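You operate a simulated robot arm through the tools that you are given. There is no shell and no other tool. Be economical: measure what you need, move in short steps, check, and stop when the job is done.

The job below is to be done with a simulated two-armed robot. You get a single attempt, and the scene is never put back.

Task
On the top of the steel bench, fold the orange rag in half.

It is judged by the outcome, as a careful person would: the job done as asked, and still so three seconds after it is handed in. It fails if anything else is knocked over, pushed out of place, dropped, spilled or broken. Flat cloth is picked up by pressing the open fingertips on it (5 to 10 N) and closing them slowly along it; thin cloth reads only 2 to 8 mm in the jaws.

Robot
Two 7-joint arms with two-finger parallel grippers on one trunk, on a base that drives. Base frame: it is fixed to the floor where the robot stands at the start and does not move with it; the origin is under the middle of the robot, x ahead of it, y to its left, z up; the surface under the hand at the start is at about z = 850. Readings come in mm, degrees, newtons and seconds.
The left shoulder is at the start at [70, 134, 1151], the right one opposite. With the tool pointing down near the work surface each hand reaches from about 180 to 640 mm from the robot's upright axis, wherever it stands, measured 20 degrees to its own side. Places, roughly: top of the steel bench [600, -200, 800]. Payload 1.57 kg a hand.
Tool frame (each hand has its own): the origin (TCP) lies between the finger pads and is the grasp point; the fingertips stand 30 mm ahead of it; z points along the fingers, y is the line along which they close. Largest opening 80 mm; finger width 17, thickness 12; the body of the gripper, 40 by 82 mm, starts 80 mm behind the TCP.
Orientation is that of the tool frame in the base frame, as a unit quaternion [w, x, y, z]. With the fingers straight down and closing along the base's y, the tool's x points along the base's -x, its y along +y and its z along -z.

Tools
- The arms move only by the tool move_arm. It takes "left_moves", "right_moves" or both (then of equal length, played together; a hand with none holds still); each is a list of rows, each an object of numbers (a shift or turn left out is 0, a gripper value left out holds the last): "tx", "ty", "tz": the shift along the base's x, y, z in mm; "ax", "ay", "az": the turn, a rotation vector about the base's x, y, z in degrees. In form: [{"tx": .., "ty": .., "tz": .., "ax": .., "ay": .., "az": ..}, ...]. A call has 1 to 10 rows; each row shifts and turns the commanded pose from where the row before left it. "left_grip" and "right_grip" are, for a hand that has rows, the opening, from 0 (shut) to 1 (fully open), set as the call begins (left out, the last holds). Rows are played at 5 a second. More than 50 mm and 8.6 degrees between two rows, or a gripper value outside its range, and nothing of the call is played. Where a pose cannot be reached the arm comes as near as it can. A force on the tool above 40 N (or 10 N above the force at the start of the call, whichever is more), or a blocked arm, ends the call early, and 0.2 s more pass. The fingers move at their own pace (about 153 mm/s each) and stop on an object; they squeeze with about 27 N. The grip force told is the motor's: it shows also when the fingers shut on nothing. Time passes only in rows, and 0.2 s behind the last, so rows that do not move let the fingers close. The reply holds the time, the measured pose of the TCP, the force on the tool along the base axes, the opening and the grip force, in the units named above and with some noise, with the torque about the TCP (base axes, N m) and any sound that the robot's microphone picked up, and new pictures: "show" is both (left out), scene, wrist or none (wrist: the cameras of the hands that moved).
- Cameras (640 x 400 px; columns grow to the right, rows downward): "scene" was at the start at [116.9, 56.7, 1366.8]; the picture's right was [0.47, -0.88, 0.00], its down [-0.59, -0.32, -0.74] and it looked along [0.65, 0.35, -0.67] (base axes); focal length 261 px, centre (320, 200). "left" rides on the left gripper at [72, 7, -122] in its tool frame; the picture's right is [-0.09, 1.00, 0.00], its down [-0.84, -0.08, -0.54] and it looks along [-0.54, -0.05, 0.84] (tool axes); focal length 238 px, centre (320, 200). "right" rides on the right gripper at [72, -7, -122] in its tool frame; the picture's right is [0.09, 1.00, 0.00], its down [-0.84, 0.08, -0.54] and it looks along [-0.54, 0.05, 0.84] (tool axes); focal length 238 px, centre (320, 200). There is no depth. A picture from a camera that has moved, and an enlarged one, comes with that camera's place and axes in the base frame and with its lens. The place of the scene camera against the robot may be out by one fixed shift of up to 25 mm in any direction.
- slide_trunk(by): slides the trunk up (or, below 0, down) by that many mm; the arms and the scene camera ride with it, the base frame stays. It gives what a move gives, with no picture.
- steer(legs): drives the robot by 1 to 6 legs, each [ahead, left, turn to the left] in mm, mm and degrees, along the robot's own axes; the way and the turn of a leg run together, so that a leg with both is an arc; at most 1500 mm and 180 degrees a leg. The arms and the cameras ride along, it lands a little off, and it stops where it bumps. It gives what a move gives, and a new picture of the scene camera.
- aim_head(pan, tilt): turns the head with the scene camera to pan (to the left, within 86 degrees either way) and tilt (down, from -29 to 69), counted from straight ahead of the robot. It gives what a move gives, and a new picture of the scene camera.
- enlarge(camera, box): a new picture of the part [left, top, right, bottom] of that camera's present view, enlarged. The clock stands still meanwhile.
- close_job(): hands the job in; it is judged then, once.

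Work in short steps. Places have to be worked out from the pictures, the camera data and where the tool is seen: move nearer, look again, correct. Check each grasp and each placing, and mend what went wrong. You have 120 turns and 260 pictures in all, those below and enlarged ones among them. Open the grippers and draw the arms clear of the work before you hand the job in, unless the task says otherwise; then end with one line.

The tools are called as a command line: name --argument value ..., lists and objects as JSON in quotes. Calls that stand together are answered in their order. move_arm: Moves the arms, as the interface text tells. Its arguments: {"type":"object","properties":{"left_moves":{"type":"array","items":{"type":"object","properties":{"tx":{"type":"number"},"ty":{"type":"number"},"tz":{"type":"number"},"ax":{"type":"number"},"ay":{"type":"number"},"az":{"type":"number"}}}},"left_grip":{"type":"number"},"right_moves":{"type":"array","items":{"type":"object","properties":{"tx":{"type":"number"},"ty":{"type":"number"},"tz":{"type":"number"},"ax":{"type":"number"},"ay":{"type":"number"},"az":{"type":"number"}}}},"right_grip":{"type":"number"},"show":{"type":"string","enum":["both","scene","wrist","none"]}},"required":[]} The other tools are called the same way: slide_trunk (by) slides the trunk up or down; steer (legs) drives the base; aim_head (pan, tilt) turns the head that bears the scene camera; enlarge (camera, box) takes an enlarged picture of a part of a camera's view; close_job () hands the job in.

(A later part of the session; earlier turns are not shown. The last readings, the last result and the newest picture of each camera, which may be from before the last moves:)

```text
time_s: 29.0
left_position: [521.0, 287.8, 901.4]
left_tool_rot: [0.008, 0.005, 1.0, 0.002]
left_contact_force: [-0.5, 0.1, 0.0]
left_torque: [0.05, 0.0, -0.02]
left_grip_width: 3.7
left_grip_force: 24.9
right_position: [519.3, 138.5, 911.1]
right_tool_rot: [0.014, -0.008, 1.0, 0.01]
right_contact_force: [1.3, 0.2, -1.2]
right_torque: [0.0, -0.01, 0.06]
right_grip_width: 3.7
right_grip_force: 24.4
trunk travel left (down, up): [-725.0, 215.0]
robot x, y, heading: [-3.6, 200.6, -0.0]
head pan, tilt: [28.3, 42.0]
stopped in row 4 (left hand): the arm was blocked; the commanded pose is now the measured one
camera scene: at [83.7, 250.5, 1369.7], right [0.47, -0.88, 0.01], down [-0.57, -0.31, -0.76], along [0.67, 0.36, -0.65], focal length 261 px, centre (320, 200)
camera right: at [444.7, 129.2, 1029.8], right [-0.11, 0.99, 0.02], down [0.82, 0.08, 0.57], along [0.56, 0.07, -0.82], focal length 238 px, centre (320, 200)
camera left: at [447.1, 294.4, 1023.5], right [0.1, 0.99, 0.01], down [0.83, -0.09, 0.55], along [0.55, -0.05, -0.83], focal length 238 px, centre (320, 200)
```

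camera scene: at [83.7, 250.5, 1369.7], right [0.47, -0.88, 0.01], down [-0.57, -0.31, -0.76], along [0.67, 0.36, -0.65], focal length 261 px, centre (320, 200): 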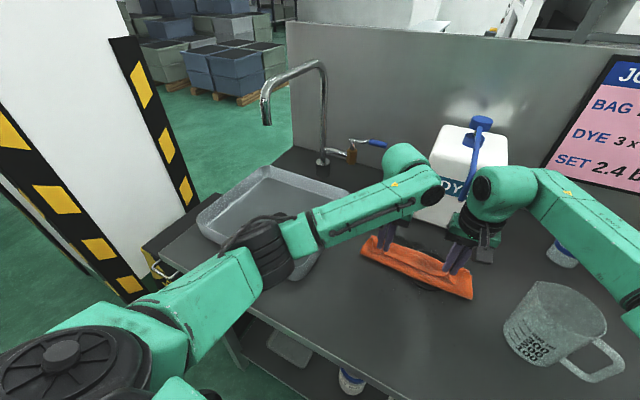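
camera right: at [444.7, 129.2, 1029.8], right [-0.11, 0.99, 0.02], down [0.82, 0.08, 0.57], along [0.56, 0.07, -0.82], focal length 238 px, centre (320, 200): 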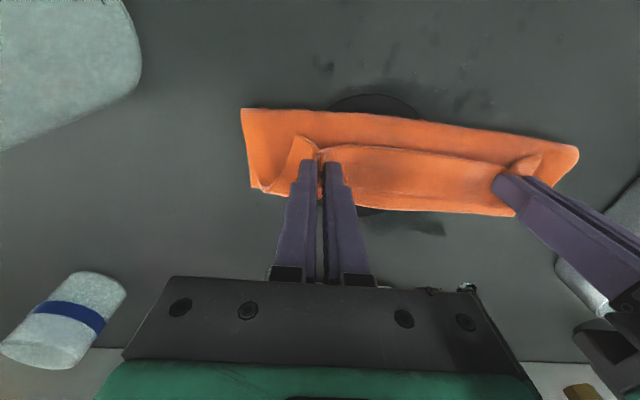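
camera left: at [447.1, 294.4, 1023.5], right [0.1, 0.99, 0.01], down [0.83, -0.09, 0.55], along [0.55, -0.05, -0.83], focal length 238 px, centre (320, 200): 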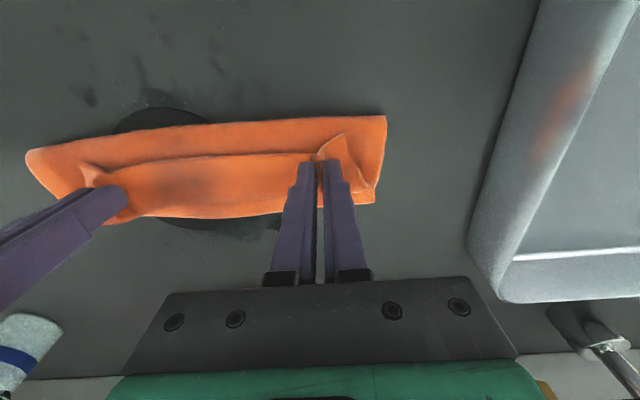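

The left arm was blocked and the body tilted slightly. The left elbow seems to be resting on the tray rim or bench edge. I'll lift straight back up to take the load off, then look.

move_arm --left_moves '[{"tz": 12}, {"tz": 15}, {"tz": 10}]' --right_moves '[{"tz": 6}, {"tz": 12}, {"tz": 10}]' --show "scene"

```text
time_s: 29.8
left_position: [528.2, 289.7, 933.6]
left_tool_rot: [0.003, 0.003, 1.0, 0.002]
left_contact_force: [-0.5, -0.3, 0.4]
left_torque: [0.05, -0.09, -0.01]
left_grip_width: 4.0
left_grip_force: 24.3
right_position: [530.9, 132.1, 930.5]
right_tool_rot: [0.008, 0.001, 1.0, 0.005]
right_contact_force: [-1.8, -1.1, 0.4]
right_torque: [0.06, -0.12, 0.02]
right_grip_width: 3.8
right_grip_force: 24.2
trunk travel left (down, up): [-725.0, 215.0]
robot x, y, heading: [-1.6, 199.4, -0.2]
head pan, tilt: [28.3, 42.0]
camera scene: at [96.4, 253.0, 1368.7], right [0.48, -0.88, 0.0], down [-0.58, -0.32, -0.75], along [0.66, 0.36, -0.66], focal length 261 px, centre (320, 200)
```

scene: 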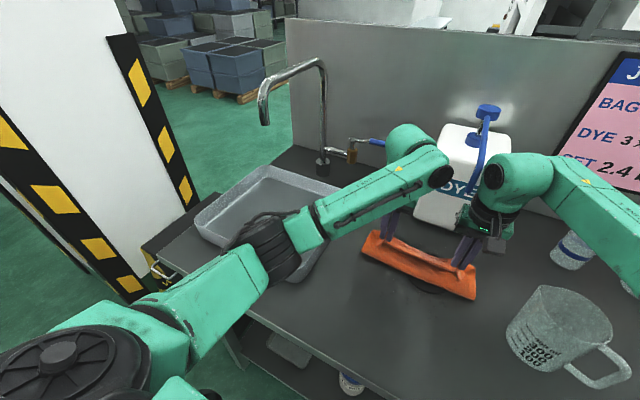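

The body is still leaning a bit, so the elbow is still touching. I'll raise the trunk in small steps and lower the hands by the same amount, so the elbow lifts while the cloth stays put.

slide_trunk --by 30

move_arm --left_moves '[{"tz": -8}, {"tz": -8}]' --right_moves '[{"tz": -8}, {"tz": -8}]'

```text
time_s: 30.5
left_position: [541.0, 292.9, 954.0]
left_tool_rot: [-0.004, 0.003, 1.0, 0.0]
left_contact_force: [0.0, -0.4, -0.9]
left_torque: [0.04, 0.04, -0.04]
left_grip_width: 4.1
left_grip_force: 24.8
right_position: [540.2, 138.4, 953.4]
right_tool_rot: [0.001, -0.004, 1.0, 0.005]
right_contact_force: [-0.6, 0.0, 0.0]
right_torque: [-0.01, 0.0, 0.03]
right_grip_width: 3.7
right_grip_force: 25.2
trunk travel left (down, up): [-755.0, 185.0]
robot x, y, heading: [-1.6, 203.5, -0.1]
head pan, tilt: [28.3, 42.0]
```

```text
time_s: 31.1
left_position: [540.3, 293.8, 940.5]
left_tool_rot: [-0.004, 0.002, 1.0, 0.0]
left_contact_force: [-0.6, 0.6, 0.2]
left_torque: [0.02, 0.02, -0.02]
left_grip_width: 3.9
left_grip_force: 24.9
right_position: [540.3, 136.8, 937.6]
right_tool_rot: [0.002, -0.003, 1.0, 0.005]
right_contact_force: [0.4, -0.1, 0.5]
right_torque: [-0.01, -0.01, -0.01]
right_grip_width: 3.7
right_grip_force: 23.7
trunk travel left (down, up): [-755.0, 185.0]
robot x, y, heading: [0.7, 200.3, -0.1]
head pan, tilt: [28.3, 42.0]
camera scene: at [114.4, 255.8, 1397.2], right [0.47, -0.88, 0.0], down [-0.59, -0.32, -0.74], along [0.66, 0.35, -0.67], focal length 261 px, centre (320, 200)
camera right: at [468.7, 128.9, 1058.9], right [-0.1, 1.0, 0.01], down [0.83, 0.08, 0.55], along [0.54, 0.06, -0.84], focal length 238 px, centre (320, 200)
camera left: at [469.8, 299.8, 1063.7], right [0.1, 1.0, 0.0], down [0.84, -0.08, 0.54], along [0.53, -0.05, -0.84], focal length 238 px, centre (320, 200)
```

scene: 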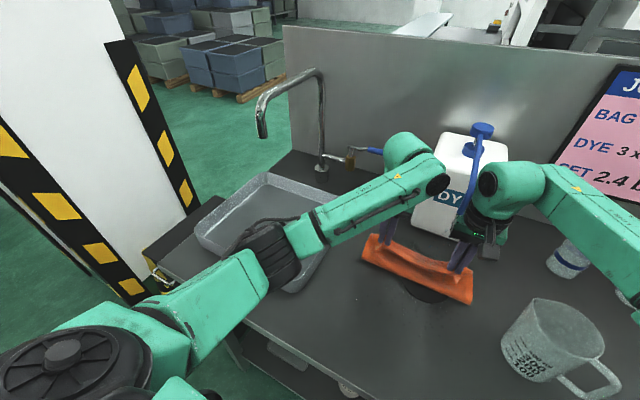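
right: 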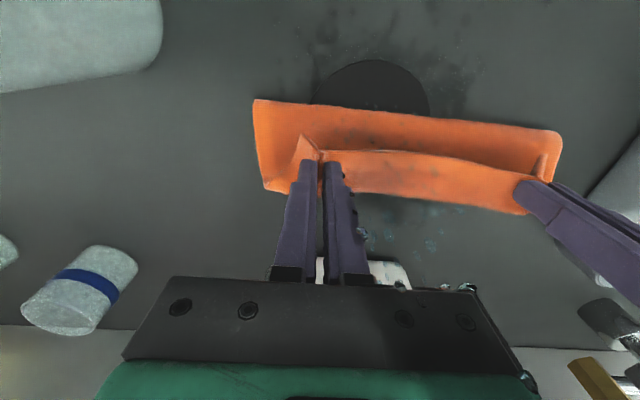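
left: 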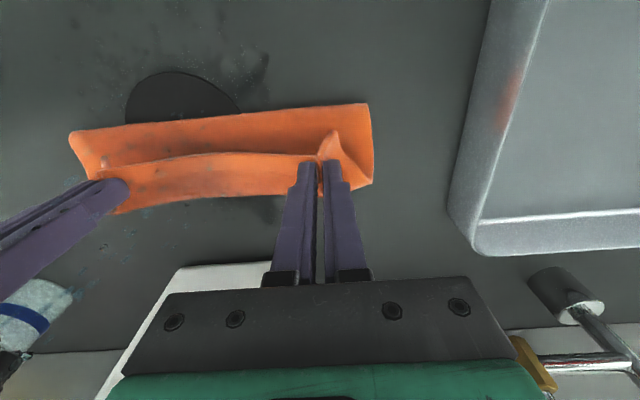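

The body is upright again. I also see dark specks near the cloth, so I'll enlarge the views to check for leaks and for tray contact.

enlarge --camera "scene" --box '[330, 100, 530, 320]'

enlarge --camera "scene" --box '[150, 150, 350, 330]'

enlarge --camera "right" --box '[200, 20, 640, 300]'

```text
1.82 times, centred on (430, 210) of scene
camera zoom: at [114.4, 255.8, 1397.2], right [0.47, -0.88, 0.0], down [-0.59, -0.32, -0.74], along [0.66, 0.35, -0.67], focal length 475 px, centre (120, 182)
```

zoom: 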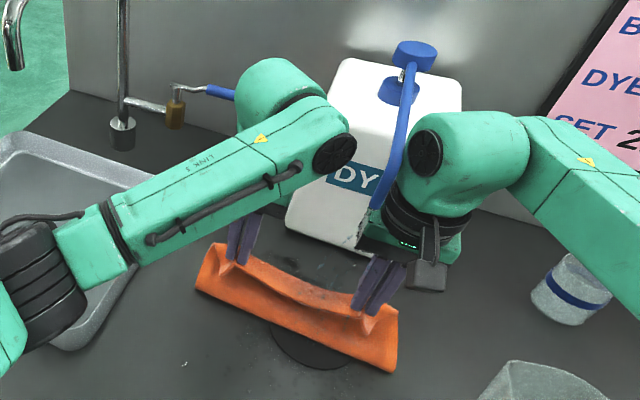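

```text
2.22 times, centred on (250, 240) of scene
camera zoom: at [114.4, 255.8, 1397.2], right [0.47, -0.88, 0.0], down [-0.59, -0.32, -0.74], along [0.66, 0.35, -0.67], focal length 580 px, centre (476, 111)
```

zoom: 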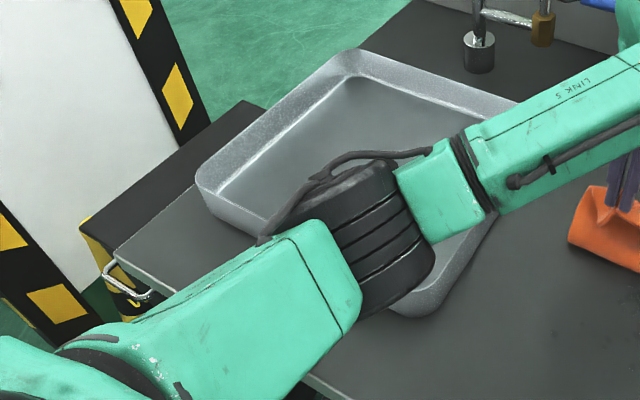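

```text
1.43 times, centred on (420, 160) of right
camera zoom: at [468.7, 128.9, 1058.9], right [-0.1, 1.0, 0.01], down [0.83, 0.08, 0.55], along [0.54, 0.06, -0.84], focal length 340 px, centre (177, 257)
```

zoom: 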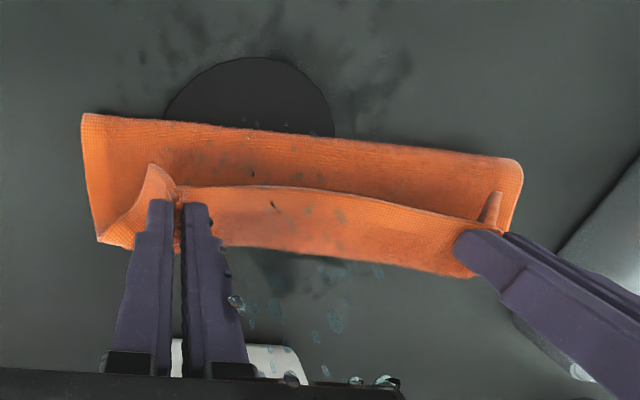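

The bottle stands as before and the tray has not visibly moved. The left elbow is just above the tray rim. I'll raise the trunk more, compensating with the hands, so they can go down without the elbow touching.

slide_trunk --by 35

move_arm --left_moves '[{"tz": -18}, {"tz": -18}]' --right_moves '[{"tz": -18}, {"tz": -18}]' --show "none"

slide_trunk --by 35

move_arm --left_moves '[{"tz": -18}, {"tz": -18}]' --right_moves '[{"tz": -18}, {"tz": -18}]'

```text
time_s: 31.9
left_position: [542.2, 294.9, 974.3]
left_tool_rot: [-0.005, 0.002, 1.0, 0.0]
left_contact_force: [0.3, 0.4, -0.1]
left_torque: [0.0, 0.01, 0.02]
left_grip_width: 3.8
left_grip_force: 24.9
right_position: [540.1, 137.1, 968.1]
right_tool_rot: [-0.003, -0.005, 1.0, 0.0]
right_contact_force: [-13.2, 0.4, -31.0]
right_torque: [-1.17, -1.87, 0.54]
right_grip_width: 3.8
right_grip_force: 25.0
trunk travel left (down, up): [-790.0, 150.0]
robot x, y, heading: [-0.4, 201.7, 0.2]
head pan, tilt: [28.3, 42.0]
```

```text
time_s: 32.5
left_position: [541.5, 291.2, 938.5]
left_tool_rot: [-0.004, 0.003, 1.0, 0.002]
left_contact_force: [0.3, 0.4, -0.2]
left_torque: [0.06, 0.0, 0.0]
left_grip_width: 3.9
left_grip_force: 24.0
right_position: [540.8, 133.7, 937.3]
right_tool_rot: [0.002, -0.002, 1.0, 0.005]
right_contact_force: [0.5, -0.5, -0.7]
right_torque: [-0.01, 0.0, 0.01]
right_grip_width: 3.4
right_grip_force: 24.3
trunk travel left (down, up): [-790.0, 150.0]
robot x, y, heading: [-0.2, 201.8, 0.0]
head pan, tilt: [28.3, 42.0]
```

```text
time_s: 33.3
left_position: [542.0, 294.8, 971.8]
left_tool_rot: [-0.005, 0.003, 1.0, 0.0]
left_contact_force: [0.0, -0.5, -0.7]
left_torque: [0.01, -0.01, -0.01]
left_grip_width: 3.8
left_grip_force: 24.6
right_position: [539.2, 136.8, 967.0]
right_tool_rot: [-0.003, -0.006, 1.0, 0.0]
right_contact_force: [-9.3, 2.6, -31.2]
right_torque: [-1.58, -1.55, 0.39]
right_grip_width: 3.8
right_grip_force: 24.2
trunk travel left (down, up): [-825.0, 115.0]
robot x, y, heading: [1.5, 204.1, -0.1]
head pan, tilt: [28.3, 42.0]
```

```text
time_s: 33.9
left_position: [540.2, 291.9, 938.0]
left_tool_rot: [-0.003, 0.002, 1.0, 0.001]
left_contact_force: [-1.2, -0.3, 0.8]
left_torque: [0.04, -0.03, -0.04]
left_grip_width: 3.9
left_grip_force: 24.5
right_position: [539.9, 133.3, 937.7]
right_tool_rot: [0.001, -0.002, 1.0, 0.005]
right_contact_force: [-0.3, 0.3, -0.3]
right_torque: [0.01, 0.0, 0.01]
right_grip_width: 3.4
right_grip_force: 24.3
trunk travel left (down, up): [-825.0, 115.0]
robot x, y, heading: [-2.1, 203.1, 0.0]
head pan, tilt: [28.3, 42.0]
camera scene: at [116.7, 255.9, 1467.1], right [0.47, -0.88, 0.0], down [-0.59, -0.32, -0.74], along [0.65, 0.35, -0.67], focal length 261 px, centre (320, 200)
camera right: at [468.2, 126.1, 1059.4], right [-0.1, 1.0, 0.01], down [0.84, 0.08, 0.54], along [0.54, 0.06, -0.84], focal length 238 px, centre (320, 200)
camera left: at [469.9, 299.0, 1061.5], right [0.1, 1.0, 0.0], down [0.84, -0.08, 0.53], along [0.53, -0.05, -0.85], focal length 238 px, centre (320, 200)
```

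scene: 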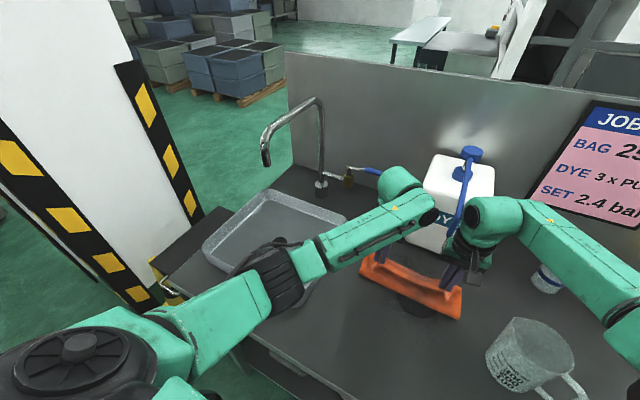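
right: 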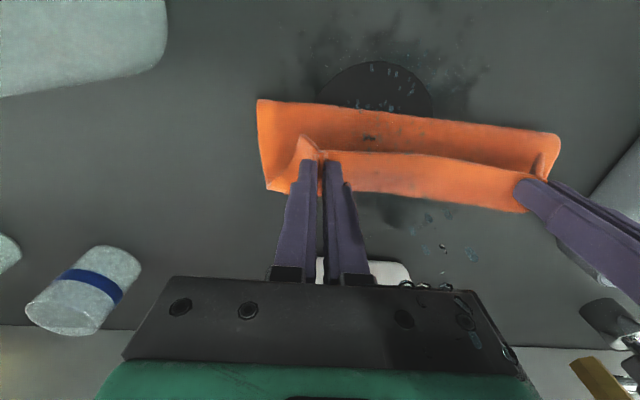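
left: 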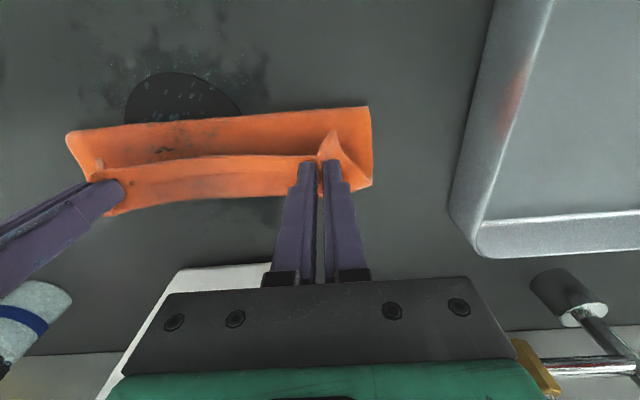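

The 31 N downward reading on the right hand as it rose is important. Triangulating the blue tube from the first and second scene views puts its nozzle end at about (504,189,1104), so the right wrist at y≈135 is tangled with the pump tube. That is also what blocked the descent. I'll lean the right wrist toward -y, away from the tube, with the fingertips staying on the cloth.

move_arm --right_moves '[{"ty": -6, "ax": 5}, {"ty": -6, "ax": 5}, {"ty": -5, "ax": 5}, {"ty": -3, "ax": 5}]'

```text
time_s: 34.9
left_position: [540.4, 292.8, 937.6]
left_tool_rot: [-0.004, 0.003, 1.0, -0.001]
left_contact_force: [0.3, -4.8, 0.0]
left_torque: [-0.14, 0.0, 0.03]
left_grip_width: 4.0
left_grip_force: 24.0
right_position: [538.9, 116.2, 935.8]
right_tool_rot: [0.002, -0.003, 0.984, 0.178]
right_contact_force: [0.0, 4.7, -0.6]
right_torque: [0.07, -0.02, -0.01]
right_grip_width: 3.5
right_grip_force: 24.4
trunk travel left (down, up): [-825.0, 115.0]
robot x, y, heading: [0.2, 203.2, 0.2]
head pan, tilt: [28.3, 42.0]
camera scene: at [116.3, 257.3, 1466.8], right [0.47, -0.88, 0.0], down [-0.59, -0.32, -0.74], along [0.65, 0.35, -0.67], focal length 261 px, centre (320, 200)
camera right: at [467.9, 66.9, 1046.9], right [-0.1, 0.93, 0.35], down [0.84, -0.11, 0.54], along [0.54, 0.34, -0.77], focal length 238 px, centre (320, 200)
```

scene: 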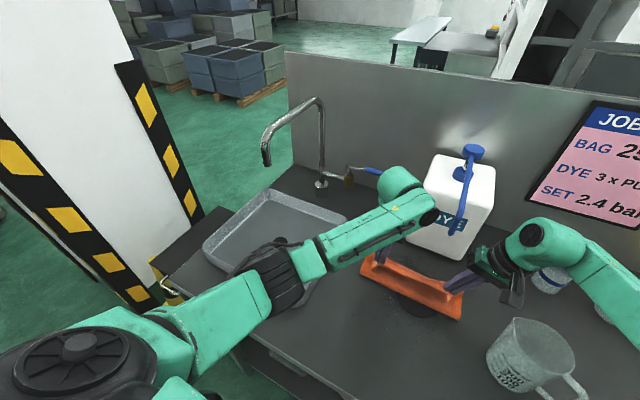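
right: 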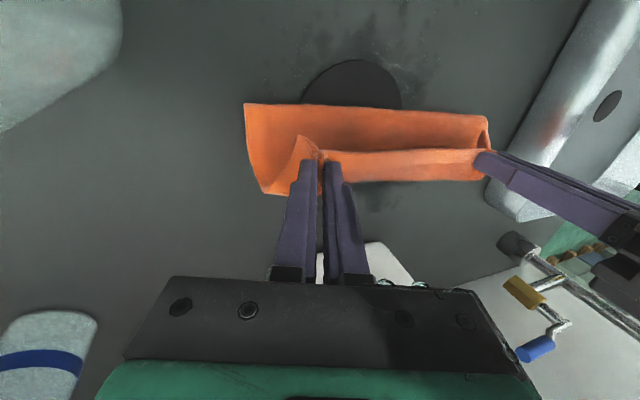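

The right wrist is now clear of the tube, the bottle stands upright, and the specks on the cloth have gone, so they were a rendering artefact. Tension is about 5 N. I'll now lower both hands in steps.

move_arm --left_moves '[{"tz": -10, "ty": -2}, {"tz": -10}, {"tz": -10}]' --right_moves '[{"tz": -10, "ty": 1}, {"tz": -10}, {"tz": -10}]'

```text
time_s: 35.7
left_position: [539.3, 291.2, 906.3]
left_tool_rot: [-0.004, 0.003, 1.0, 0.0]
left_contact_force: [-1.1, -3.3, -1.3]
left_torque: [-0.06, 0.02, -0.01]
left_grip_width: 4.0
left_grip_force: 24.8
right_position: [540.3, 116.9, 906.8]
right_tool_rot: [0.002, -0.003, 0.984, 0.176]
right_contact_force: [0.1, 1.6, 0.5]
right_torque: [0.01, 0.0, -0.01]
right_grip_width: 3.5
right_grip_force: 24.6
trunk travel left (down, up): [-825.0, 115.0]
robot x, y, heading: [-2.4, 200.8, -0.1]
head pan, tilt: [28.3, 42.0]
camera scene: at [116.5, 258.4, 1466.8], right [0.47, -0.88, 0.0], down [-0.59, -0.32, -0.74], along [0.65, 0.35, -0.67], focal length 261 px, centre (320, 200)
camera right: at [469.8, 67.9, 1018.3], right [-0.1, 0.93, 0.35], down [0.84, -0.11, 0.54], along [0.54, 0.34, -0.77], focal length 238 px, centre (320, 200)
camera left: at [469.4, 298.7, 1030.3], right [0.1, 1.0, 0.0], down [0.84, -0.08, 0.53], along [0.53, -0.05, -0.85], focal length 238 px, centre (320, 200)
```

scene: 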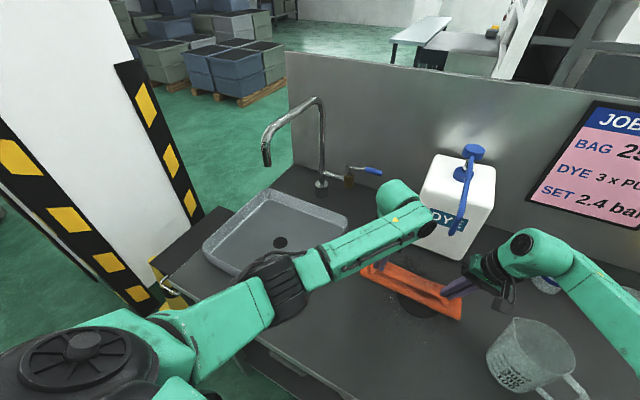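
right: 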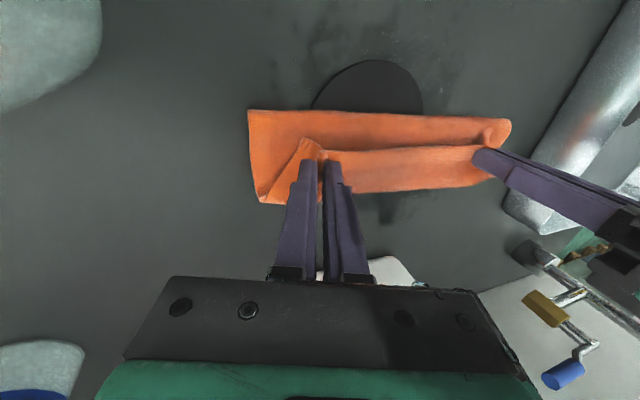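
left: 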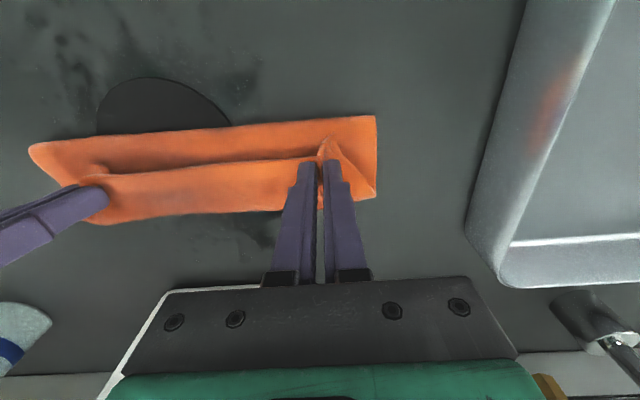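

Everything is free of load. The cloth has slid a little forward, which doesn't matter. I'll lower the last bit.

move_arm --left_moves '[{"tz": -7}, {"tz": -6}, {"tz": -2}]' --right_moves '[{"tz": -7}, {"tz": -5}, {"tz": -2}]' --show "none"

```text
time_s: 36.5
left_position: [539.2, 291.8, 894.5]
left_tool_rot: [-0.004, 0.003, 1.0, 0.001]
left_contact_force: [-0.1, -3.5, 1.8]
left_torque: [-0.1, 0.02, 0.01]
left_grip_width: 4.2
left_grip_force: 24.9
right_position: [539.4, 116.7, 892.6]
right_tool_rot: [0.001, -0.002, 0.984, 0.177]
right_contact_force: [0.3, 3.8, 3.3]
right_torque: [0.08, -0.02, 0.0]
right_grip_width: 3.6
right_grip_force: 24.4
trunk travel left (down, up): [-825.0, 115.0]
robot x, y, heading: [2.0, 202.1, -0.1]
head pan, tilt: [28.3, 42.0]
```

Light contact on both hands. I'll open gently and look.

move_arm --left_moves '[{"tz": 0}, {"tz": 2}]' --right_moves '[{"tz": 0}, {"tz": 2}]' --left_grip 0.3 --right_grip 0.3 --show "none"

move_arm --left_moves '[{"tz": 10}, {"tz": 20}, {"tz": 20, "tx": -10}]' --right_moves '[{"tz": 10}, {"tz": 20}, {"tz": 15, "ty": -15}]'

```text
time_s: 37.1
left_position: [538.7, 291.8, 895.5]
left_tool_rot: [-0.005, 0.004, 1.0, 0.0]
left_contact_force: [-0.8, -0.2, 1.2]
left_torque: [0.02, -0.01, 0.02]
left_grip_width: 23.8
left_grip_force: 0.0
right_position: [539.6, 117.7, 893.7]
right_tool_rot: [0.001, -0.002, 0.984, 0.177]
right_contact_force: [0.1, 1.8, 4.9]
right_torque: [-0.03, -0.04, 0.01]
right_grip_width: 21.1
right_grip_force: 0.0
trunk travel left (down, up): [-825.0, 115.0]
robot x, y, heading: [-0.1, 203.0, 0.2]
head pan, tilt: [28.3, 42.0]
```

```text
time_s: 37.9
left_position: [529.9, 290.8, 945.9]
left_tool_rot: [-0.005, 0.002, 1.0, 0.0]
left_contact_force: [-0.6, 0.4, -0.1]
left_torque: [0.04, -0.01, -0.01]
left_grip_width: 24.0
left_grip_force: 0.0
right_position: [541.0, 100.7, 940.1]
right_tool_rot: [0.001, -0.003, 0.984, 0.177]
right_contact_force: [0.1, 0.7, -0.2]
right_torque: [0.02, 0.0, 0.03]
right_grip_width: 23.8
right_grip_force: 0.2
trunk travel left (down, up): [-825.0, 115.0]
robot x, y, heading: [-1.3, 197.7, 0.2]
head pan, tilt: [28.3, 42.0]
camera scene: at [115.0, 257.2, 1466.9], right [0.47, -0.88, 0.0], down [-0.59, -0.32, -0.74], along [0.65, 0.35, -0.67], focal length 261 px, centre (320, 200)
camera right: at [469.9, 51.4, 1051.1], right [-0.1, 0.93, 0.35], down [0.84, -0.11, 0.54], along [0.54, 0.34, -0.77], focal length 238 px, centre (320, 200)
camera left: at [459.6, 297.8, 1070.0], right [0.1, 1.0, 0.0], down [0.84, -0.08, 0.54], along [0.53, -0.05, -0.84], focal length 238 px, centre (320, 200)
```

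scene: 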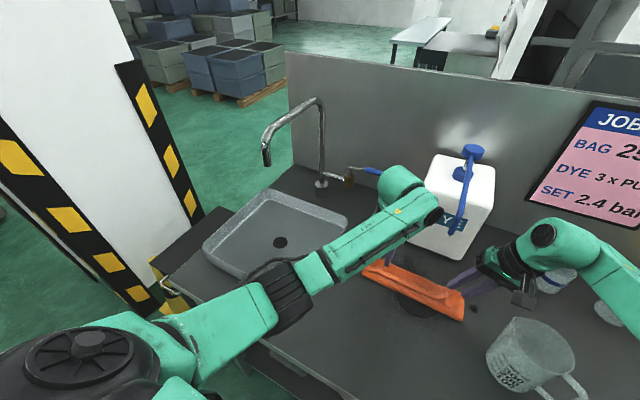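
right: 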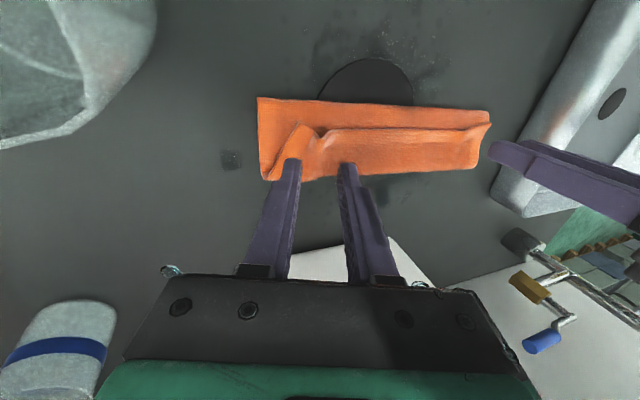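
left: 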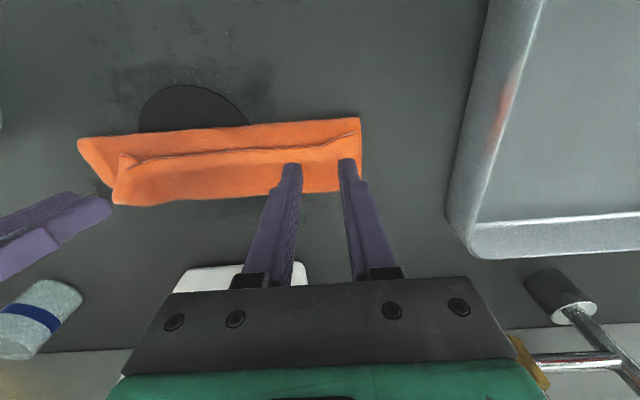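

The cloth is released. I'll retract both hands back toward the robot to get a clear view.

move_arm --left_moves '[{"tx": -30, "tz": 5}, {"tx": -35, "tz": 10}, {"tx": -35, "tz": 10}, {"tx": -20, "tz": 20, "ty": 20}, {"tz": 30, "ty": 20}]' --right_moves '[{"tx": -30, "tz": 5}, {"tx": -35, "tz": 10}, {"tx": -35, "tz": 10}, {"tx": -20, "tz": 20}, {"tz": 30}]'

enlarge --camera "scene" --box '[340, 130, 540, 350]'

```text
time_s: 39.1
left_position: [408.5, 330.9, 1021.6]
left_tool_rot: [-0.006, 0.003, 1.0, -0.001]
left_contact_force: [-0.2, -0.1, -0.5]
left_torque: [-0.02, 0.0, 0.0]
left_grip_width: 24.0
left_grip_force: 0.0
right_position: [422.3, 103.3, 1013.3]
right_tool_rot: [0.0, -0.003, 0.985, 0.175]
right_contact_force: [0.4, 0.7, -0.6]
right_torque: [-0.01, 0.01, 0.01]
right_grip_width: 24.1
right_grip_force: 0.2
trunk travel left (down, up): [-825.0, 115.0]
robot x, y, heading: [-0.5, 200.7, 0.0]
head pan, tilt: [28.3, 42.0]
camera scene: at [116.3, 260.0, 1466.7], right [0.47, -0.88, 0.0], down [-0.59, -0.32, -0.74], along [0.65, 0.35, -0.67], focal length 261 px, centre (320, 200)
camera right: at [350.2, 54.4, 1124.8], right [-0.1, 0.93, 0.34], down [0.84, -0.11, 0.54], along [0.54, 0.34, -0.77], focal length 238 px, centre (320, 200)
camera left: at [338.7, 338.7, 1145.1], right [0.1, 1.0, 0.0], down [0.84, -0.08, 0.53], along [0.53, -0.05, -0.85], focal length 238 px, centre (320, 200)
```

scene: 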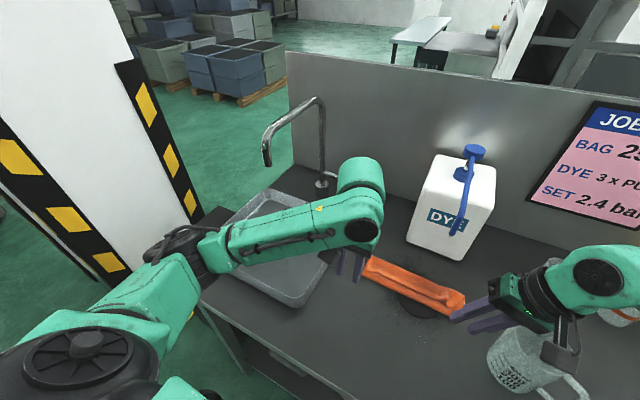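
right: 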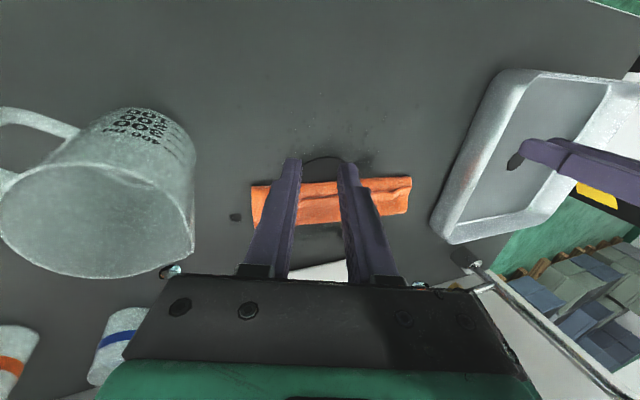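
left: 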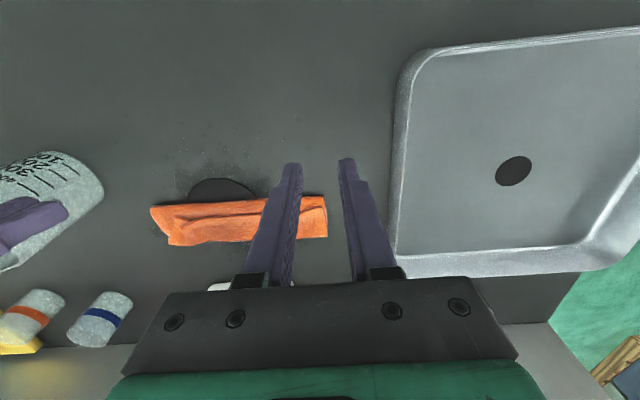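

```text
1.82 times, centred on (440, 240) of scene
camera zoom: at [116.3, 260.0, 1466.7], right [0.47, -0.88, 0.0], down [-0.59, -0.32, -0.74], along [0.65, 0.35, -0.67], focal length 475 px, centre (102, 127)
```

zoom: 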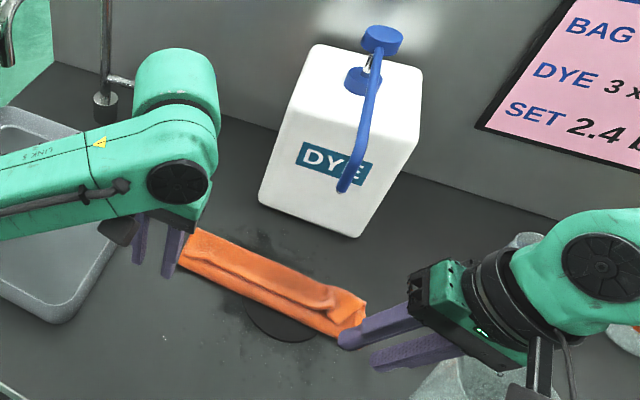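

The cloth is a folded strip, but a lip remains along the top. I'll enlarge the wrist views for detail.

enlarge --camera "left" --box '[130, 140, 350, 270]'

enlarge --camera "right" --box '[200, 120, 440, 270]'

```text
2.91 times, centred on (240, 205) of left
camera zoom: at [338.7, 338.7, 1145.1], right [0.1, 1.0, 0.0], down [0.84, -0.08, 0.53], along [0.53, -0.05, -0.85], focal length 693 px, centre (553, 186)
```

zoom: 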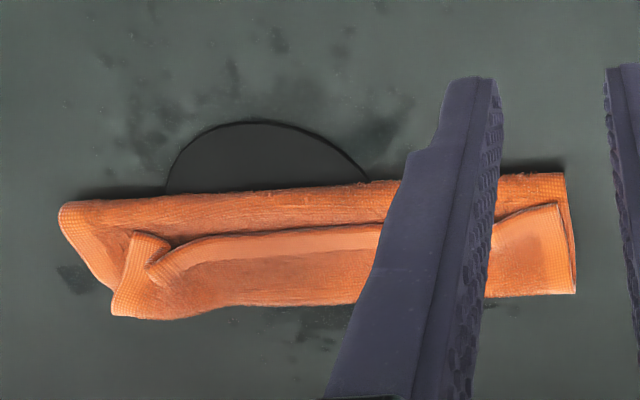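

```text
2.67 times, centred on (320, 195) of right
camera zoom: at [350.2, 54.4, 1124.8], right [-0.1, 0.93, 0.34], down [0.84, -0.11, 0.54], along [0.54, 0.34, -0.77], focal length 636 px, centre (320, 213)
```

zoom: 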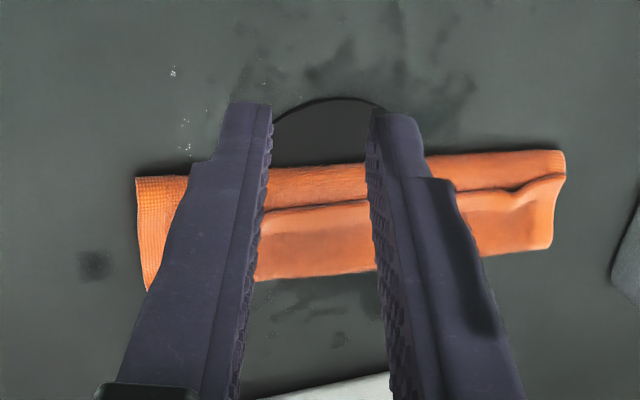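

The result is a Z-fold: the free front edge doubled back on top at x≈520–537, with the crease at about 510 and the loop at about 583. That isn't a clean half. I'll re-grip the lip at both ends, draw it back toward the robot to unfold, and redo the fold. First I'll hover over the lip ends.

move_arm --left_moves '[{"tx": 20, "tz": -15, "ty": -6}, {"tx": 20, "tz": -20, "ty": -6}, {"tx": 25, "tz": -20, "ty": -6}, {"tx": 25, "tz": -20, "ty": -6}, {"tx": 24, "tz": -20, "ty": -5}]' --right_moves '[{"tx": 20, "tz": -15, "ty": 3}, {"tx": 20, "tz": -20, "ty": 3}, {"tx": 20, "tz": -20, "ty": 3}, {"tx": 20, "tz": -15, "ty": 3}, {"tx": 20, "tz": -15, "ty": 3}]'

```text
time_s: 40.3
left_position: [526.4, 301.0, 924.4]
left_tool_rot: [-0.005, 0.004, 1.0, 0.0]
left_contact_force: [0.2, 1.3, 0.7]
left_torque: [0.02, 0.04, -0.04]
left_grip_width: 24.1
left_grip_force: 0.1
right_position: [522.1, 118.1, 928.2]
right_tool_rot: [0.001, -0.003, 0.984, 0.177]
right_contact_force: [-0.3, -0.5, -0.9]
right_torque: [0.0, 0.04, 0.0]
right_grip_width: 23.9
right_grip_force: 0.1
trunk travel left (down, up): [-825.0, 115.0]
robot x, y, heading: [1.3, 200.2, -0.1]
head pan, tilt: [28.3, 42.0]
camera scene: at [118.8, 258.2, 1466.6], right [0.47, -0.88, 0.0], down [-0.59, -0.32, -0.74], along [0.65, 0.35, -0.67], focal length 261 px, centre (320, 200)
camera right: at [451.1, 68.4, 1039.6], right [-0.1, 0.93, 0.35], down [0.84, -0.11, 0.54], along [0.54, 0.34, -0.77], focal length 238 px, centre (320, 200)
camera left: at [455.8, 307.7, 1047.7], right [0.1, 0.99, 0.0], down [0.84, -0.08, 0.53], along [0.53, -0.05, -0.85], focal length 238 px, centre (320, 200)
```

scene: 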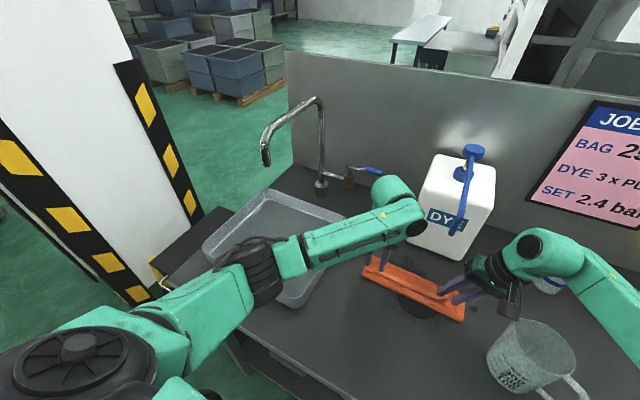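
right: 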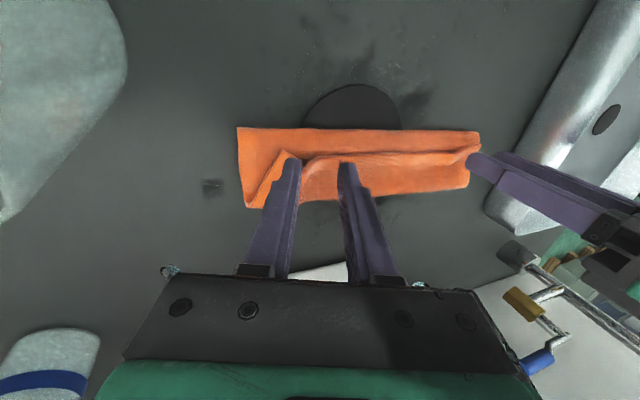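
left: 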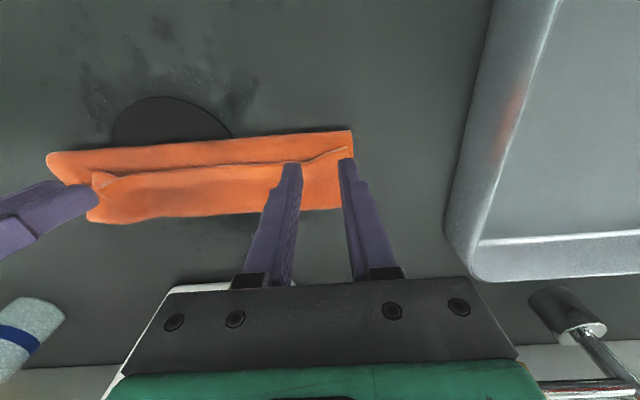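

The lip edge is at x≈526 near both hands. I'll move forward a few mm and step down until I feel contact.

move_arm --left_moves '[{"tx": 7, "tz": -10}, {"tz": -10}, {"tz": -3}]' --right_moves '[{"tx": 9, "tz": -10}, {"tz": -12}, {"tz": -4}]' --left_grip 0.35 --right_grip 0.35 --show "wrist"

```text
time_s: 41.1
left_position: [530.3, 304.6, 901.6]
left_tool_rot: [-0.004, 0.003, 1.0, -0.001]
left_contact_force: [-0.4, -0.8, 0.1]
left_torque: [0.01, -0.01, 0.0]
left_grip_width: 28.0
left_grip_force: 0.0
right_position: [528.7, 118.3, 903.7]
right_tool_rot: [0.001, -0.003, 0.984, 0.176]
right_contact_force: [-0.3, -0.7, -0.4]
right_torque: [0.03, -0.03, 0.01]
right_grip_width: 28.2
right_grip_force: 0.1
trunk travel left (down, up): [-825.0, 115.0]
robot x, y, heading: [-1.3, 201.9, 0.2]
head pan, tilt: [28.3, 42.0]
camera right: at [458.4, 69.4, 1015.2], right [-0.1, 0.93, 0.35], down [0.84, -0.11, 0.54], along [0.54, 0.34, -0.77], focal length 238 px, centre (320, 200)
camera left: at [459.7, 310.8, 1025.5], right [0.1, 1.0, 0.0], down [0.84, -0.08, 0.54], along [0.53, -0.05, -0.84], focal length 238 px, centre (320, 200)
```

right: 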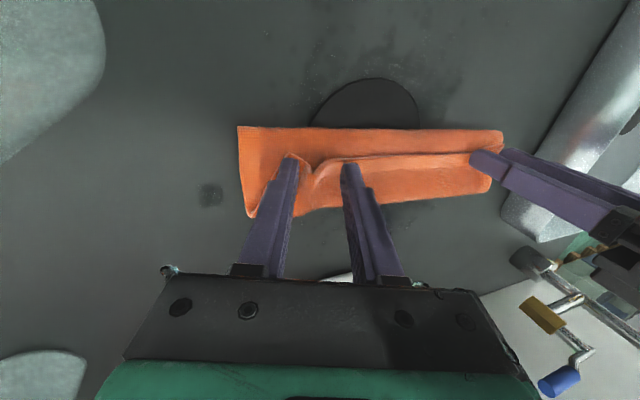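
left: 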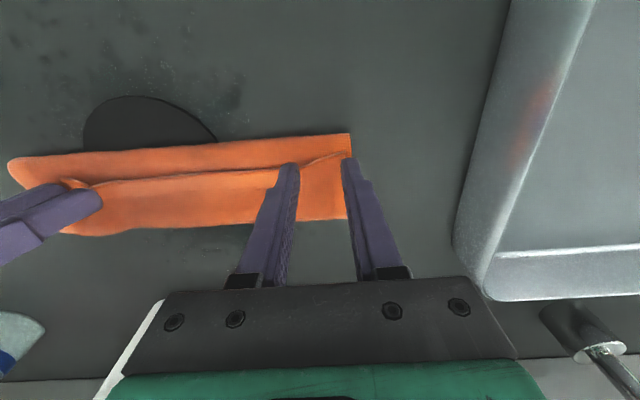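

The alignment is good: the right hand straddles the ridge, and the left goes 8 mm inward. I'll step down to contact.

move_arm --left_moves '[{"ty": -8, "tz": -3}, {"tz": -4}, {"tz": -3}]' --right_moves '[{"tz": -5}, {"tz": -4}, {"tz": -3}]' --show "none"

```text
time_s: 41.9
left_position: [530.5, 296.2, 893.2]
left_tool_rot: [-0.004, 0.003, 1.0, 0.0]
left_contact_force: [-0.2, -0.5, 0.7]
left_torque: [0.0, -0.02, -0.03]
left_grip_width: 28.1
left_grip_force: 0.1
right_position: [529.6, 117.7, 893.0]
right_tool_rot: [0.002, -0.003, 0.984, 0.178]
right_contact_force: [1.0, 1.0, 6.9]
right_torque: [-0.06, -0.08, 0.03]
right_grip_width: 25.7
right_grip_force: 0.1
trunk travel left (down, up): [-825.0, 115.0]
robot x, y, heading: [-5.3, 200.2, -0.2]
head pan, tilt: [28.3, 42.0]
```

The right hand has 7 N. I'll bring the left down a bit more while starting to close the right.

move_arm --left_moves '[{"tz": -1.5}, {"tz": -1.5}]' --right_moves '[{"tz": 0}, {"tz": 0}]' --right_grip 0.2 --show "none"

```text
time_s: 42.5
left_position: [529.6, 295.2, 890.3]
left_tool_rot: [-0.004, 0.002, 1.0, 0.0]
left_contact_force: [1.7, -1.9, 5.0]
left_torque: [-0.01, -0.01, 0.01]
left_grip_width: 27.8
left_grip_force: 0.1
right_position: [530.0, 115.7, 892.6]
right_tool_rot: [0.001, -0.002, 0.984, 0.177]
right_contact_force: [0.3, -0.5, 4.1]
right_torque: [-0.02, 0.01, 0.0]
right_grip_width: 15.8
right_grip_force: 0.1
trunk travel left (down, up): [-825.0, 115.0]
robot x, y, heading: [-3.5, 203.9, -0.1]
head pan, tilt: [28.3, 42.0]
```

Left contact is 5 N. I'll close both in stages.

move_arm --left_moves '[{"tz": -0.7}, {"tz": 0}]' --right_moves '[{"tz": -0.5}, {"tz": 0}]' --left_grip 0.22 --right_grip 0.1 --show "none"

move_arm --left_moves '[{"tz": 0}, {"tz": 0}]' --right_moves '[{"tz": 0}, {"tz": 0}]' --left_grip 0.1 --right_grip 0 --show "none"

move_arm --left_moves '[{"tz": 0}, {"tz": 0}]' --left_grip 0 --show "wrist"

```text
time_s: 43.1
left_position: [530.8, 296.6, 889.0]
left_tool_rot: [-0.003, 0.003, 1.0, 0.0]
left_contact_force: [0.4, -0.2, 6.5]
left_torque: [0.0, 0.01, 0.02]
left_grip_width: 15.2
left_grip_force: 0.2
right_position: [527.6, 116.5, 892.5]
right_tool_rot: [0.002, -0.003, 0.984, 0.177]
right_contact_force: [0.1, 0.8, 3.7]
right_torque: [0.03, -0.04, 0.01]
right_grip_width: 8.0
right_grip_force: 0.1
trunk travel left (down, up): [-825.0, 115.0]
robot x, y, heading: [-0.8, 202.5, 0.1]
head pan, tilt: [28.3, 42.0]
```

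```text
time_s: 43.7
left_position: [530.8, 296.6, 889.0]
left_tool_rot: [-0.004, 0.003, 1.0, 0.0]
left_contact_force: [-0.2, -2.2, 7.3]
left_torque: [-0.1, -0.02, -0.02]
left_grip_width: 9.1
left_grip_force: 1.5
right_position: [529.3, 116.5, 892.2]
right_tool_rot: [0.002, -0.002, 0.984, 0.178]
right_contact_force: [-0.3, 2.2, 2.0]
right_torque: [0.08, -0.01, 0.01]
right_grip_width: 4.2
right_grip_force: 25.3
trunk travel left (down, up): [-825.0, 115.0]
robot x, y, heading: [-2.7, 200.2, -0.4]
head pan, tilt: [28.3, 42.0]
```

```text
time_s: 44.3
left_position: [530.3, 296.4, 888.2]
left_tool_rot: [-0.003, 0.003, 1.0, 0.0]
left_contact_force: [-0.3, -4.9, 7.7]
left_torque: [-0.14, -0.03, -0.01]
left_grip_width: 3.6
left_grip_force: 24.6
right_position: [528.7, 117.4, 891.8]
right_tool_rot: [0.002, -0.003, 0.984, 0.176]
right_contact_force: [0.0, 4.4, 2.5]
right_torque: [0.18, -0.03, 0.05]
right_grip_width: 4.2
right_grip_force: 25.6
trunk travel left (down, up): [-825.0, 115.0]
robot x, y, heading: [0.0, 199.8, 0.1]
head pan, tilt: [28.3, 42.0]
camera left: at [459.7, 302.9, 1012.1], right [0.1, 1.0, 0.0], down [0.84, -0.08, 0.54], along [0.53, -0.05, -0.84], focal length 238 px, centre (320, 200)
```

left: 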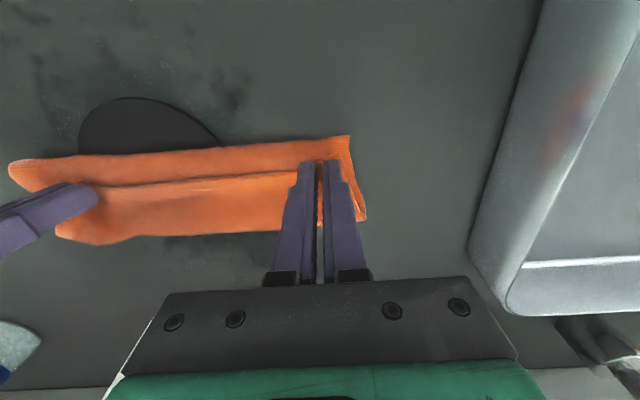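

Both hold cloth (3.6 and 4.2 mm). I'll lift and draw the edge back toward the robot to unroll the Z.

move_arm --left_moves '[{"tz": 12, "ty": -2}, {"tz": 15, "tx": -5}, {"tz": 12, "tx": -15}, {"tz": 8, "tx": -20}, {"tx": -20}, {"tx": -20}]' --right_moves '[{"tz": 12, "ty": 2}, {"tz": 15, "tx": -5}, {"tz": 12, "tx": -15}, {"tz": 8, "tx": -20}, {"tx": -20}, {"tx": -20}]'

```text
time_s: 45.7
left_position: [449.1, 293.6, 933.4]
left_tool_rot: [-0.004, 0.003, 1.0, 0.0]
left_contact_force: [0.4, -0.5, 0.3]
left_torque: [-0.03, 0.0, 0.04]
left_grip_width: 3.2
left_grip_force: 24.8
right_position: [448.1, 120.2, 935.2]
right_tool_rot: [0.001, -0.003, 0.984, 0.177]
right_contact_force: [-1.1, 0.9, -0.1]
right_torque: [0.02, -0.02, 0.02]
right_grip_width: 4.2
right_grip_force: 25.3
trunk travel left (down, up): [-825.0, 115.0]
robot x, y, heading: [1.5, 202.1, 0.2]
head pan, tilt: [28.3, 42.0]
camera scene: at [114.7, 258.4, 1467.0], right [0.47, -0.88, 0.0], down [-0.59, -0.32, -0.74], along [0.65, 0.35, -0.67], focal length 261 px, centre (320, 200)
camera right: at [376.7, 71.5, 1046.8], right [-0.1, 0.93, 0.35], down [0.84, -0.11, 0.54], along [0.54, 0.34, -0.77], focal length 238 px, centre (320, 200)
camera left: at [378.4, 301.1, 1057.5], right [0.1, 1.0, 0.0], down [0.84, -0.08, 0.54], along [0.53, -0.05, -0.84], focal length 238 px, centre (320, 200)
```

scene: 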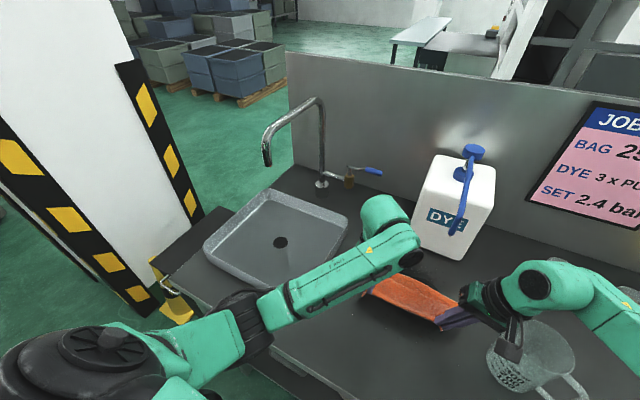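
right: 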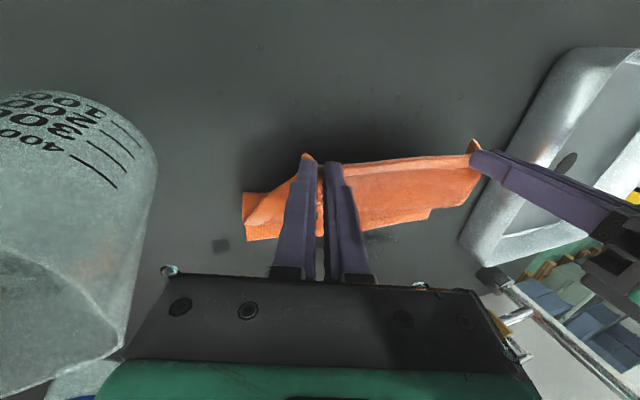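
left: 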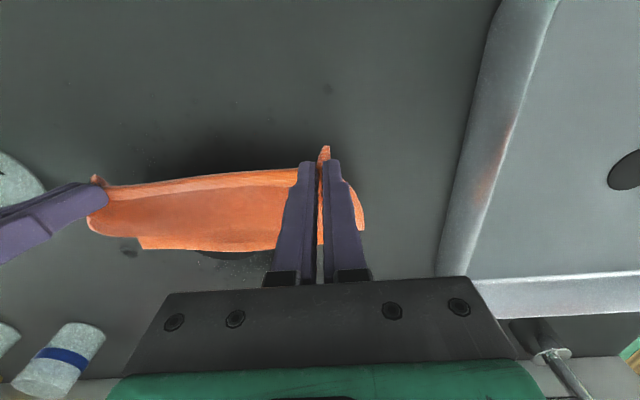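

It's unrolling nicely, and the back edge lies at x≈551 on the right and ≈567 on the left. I'll draw back and down further so the back half lies flat.

move_arm --left_moves '[{"tx": -12, "tz": -4}, {"tx": -12, "tz": -6}, {"tx": -12, "tz": -8}, {"tx": -8, "tz": -8}]' --right_moves '[{"tx": -12, "tz": -4}, {"tx": -12, "tz": -6}, {"tx": -14, "tz": -8}, {"tx": -14, "tz": -8}]'

```text
time_s: 46.7
left_position: [405.0, 292.1, 910.3]
left_tool_rot: [-0.004, 0.004, 1.0, 0.0]
left_contact_force: [0.7, -0.9, -0.3]
left_torque: [-0.01, -0.05, 0.0]
left_grip_width: 3.5
left_grip_force: 24.3
right_position: [397.6, 119.0, 909.6]
right_tool_rot: [0.001, -0.003, 0.984, 0.176]
right_contact_force: [-1.2, 1.8, 0.1]
right_torque: [0.04, 0.0, 0.03]
right_grip_width: 3.9
right_grip_force: 25.0
trunk travel left (down, up): [-825.0, 115.0]
robot x, y, heading: [-1.8, 199.6, -0.2]
head pan, tilt: [28.3, 42.0]
camera scene: at [115.1, 258.1, 1466.9], right [0.47, -0.88, 0.0], down [-0.59, -0.32, -0.74], along [0.65, 0.35, -0.67], focal length 261 px, centre (320, 200)
camera right: at [325.5, 70.5, 1020.7], right [-0.1, 0.93, 0.35], down [0.84, -0.11, 0.54], along [0.54, 0.34, -0.77], focal length 238 px, centre (320, 200)
camera left: at [334.2, 299.6, 1033.1], right [0.1, 1.0, 0.0], down [0.84, -0.08, 0.54], along [0.53, -0.05, -0.84], focal length 238 px, centre (320, 200)
```

scene: 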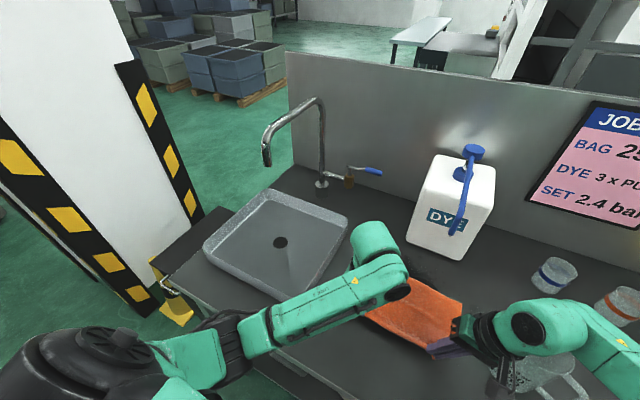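
right: 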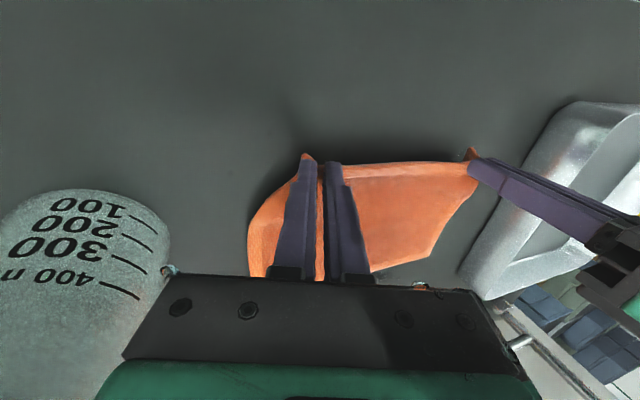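
left: 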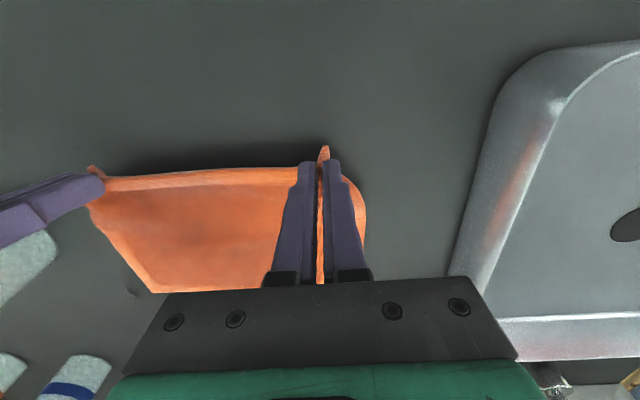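

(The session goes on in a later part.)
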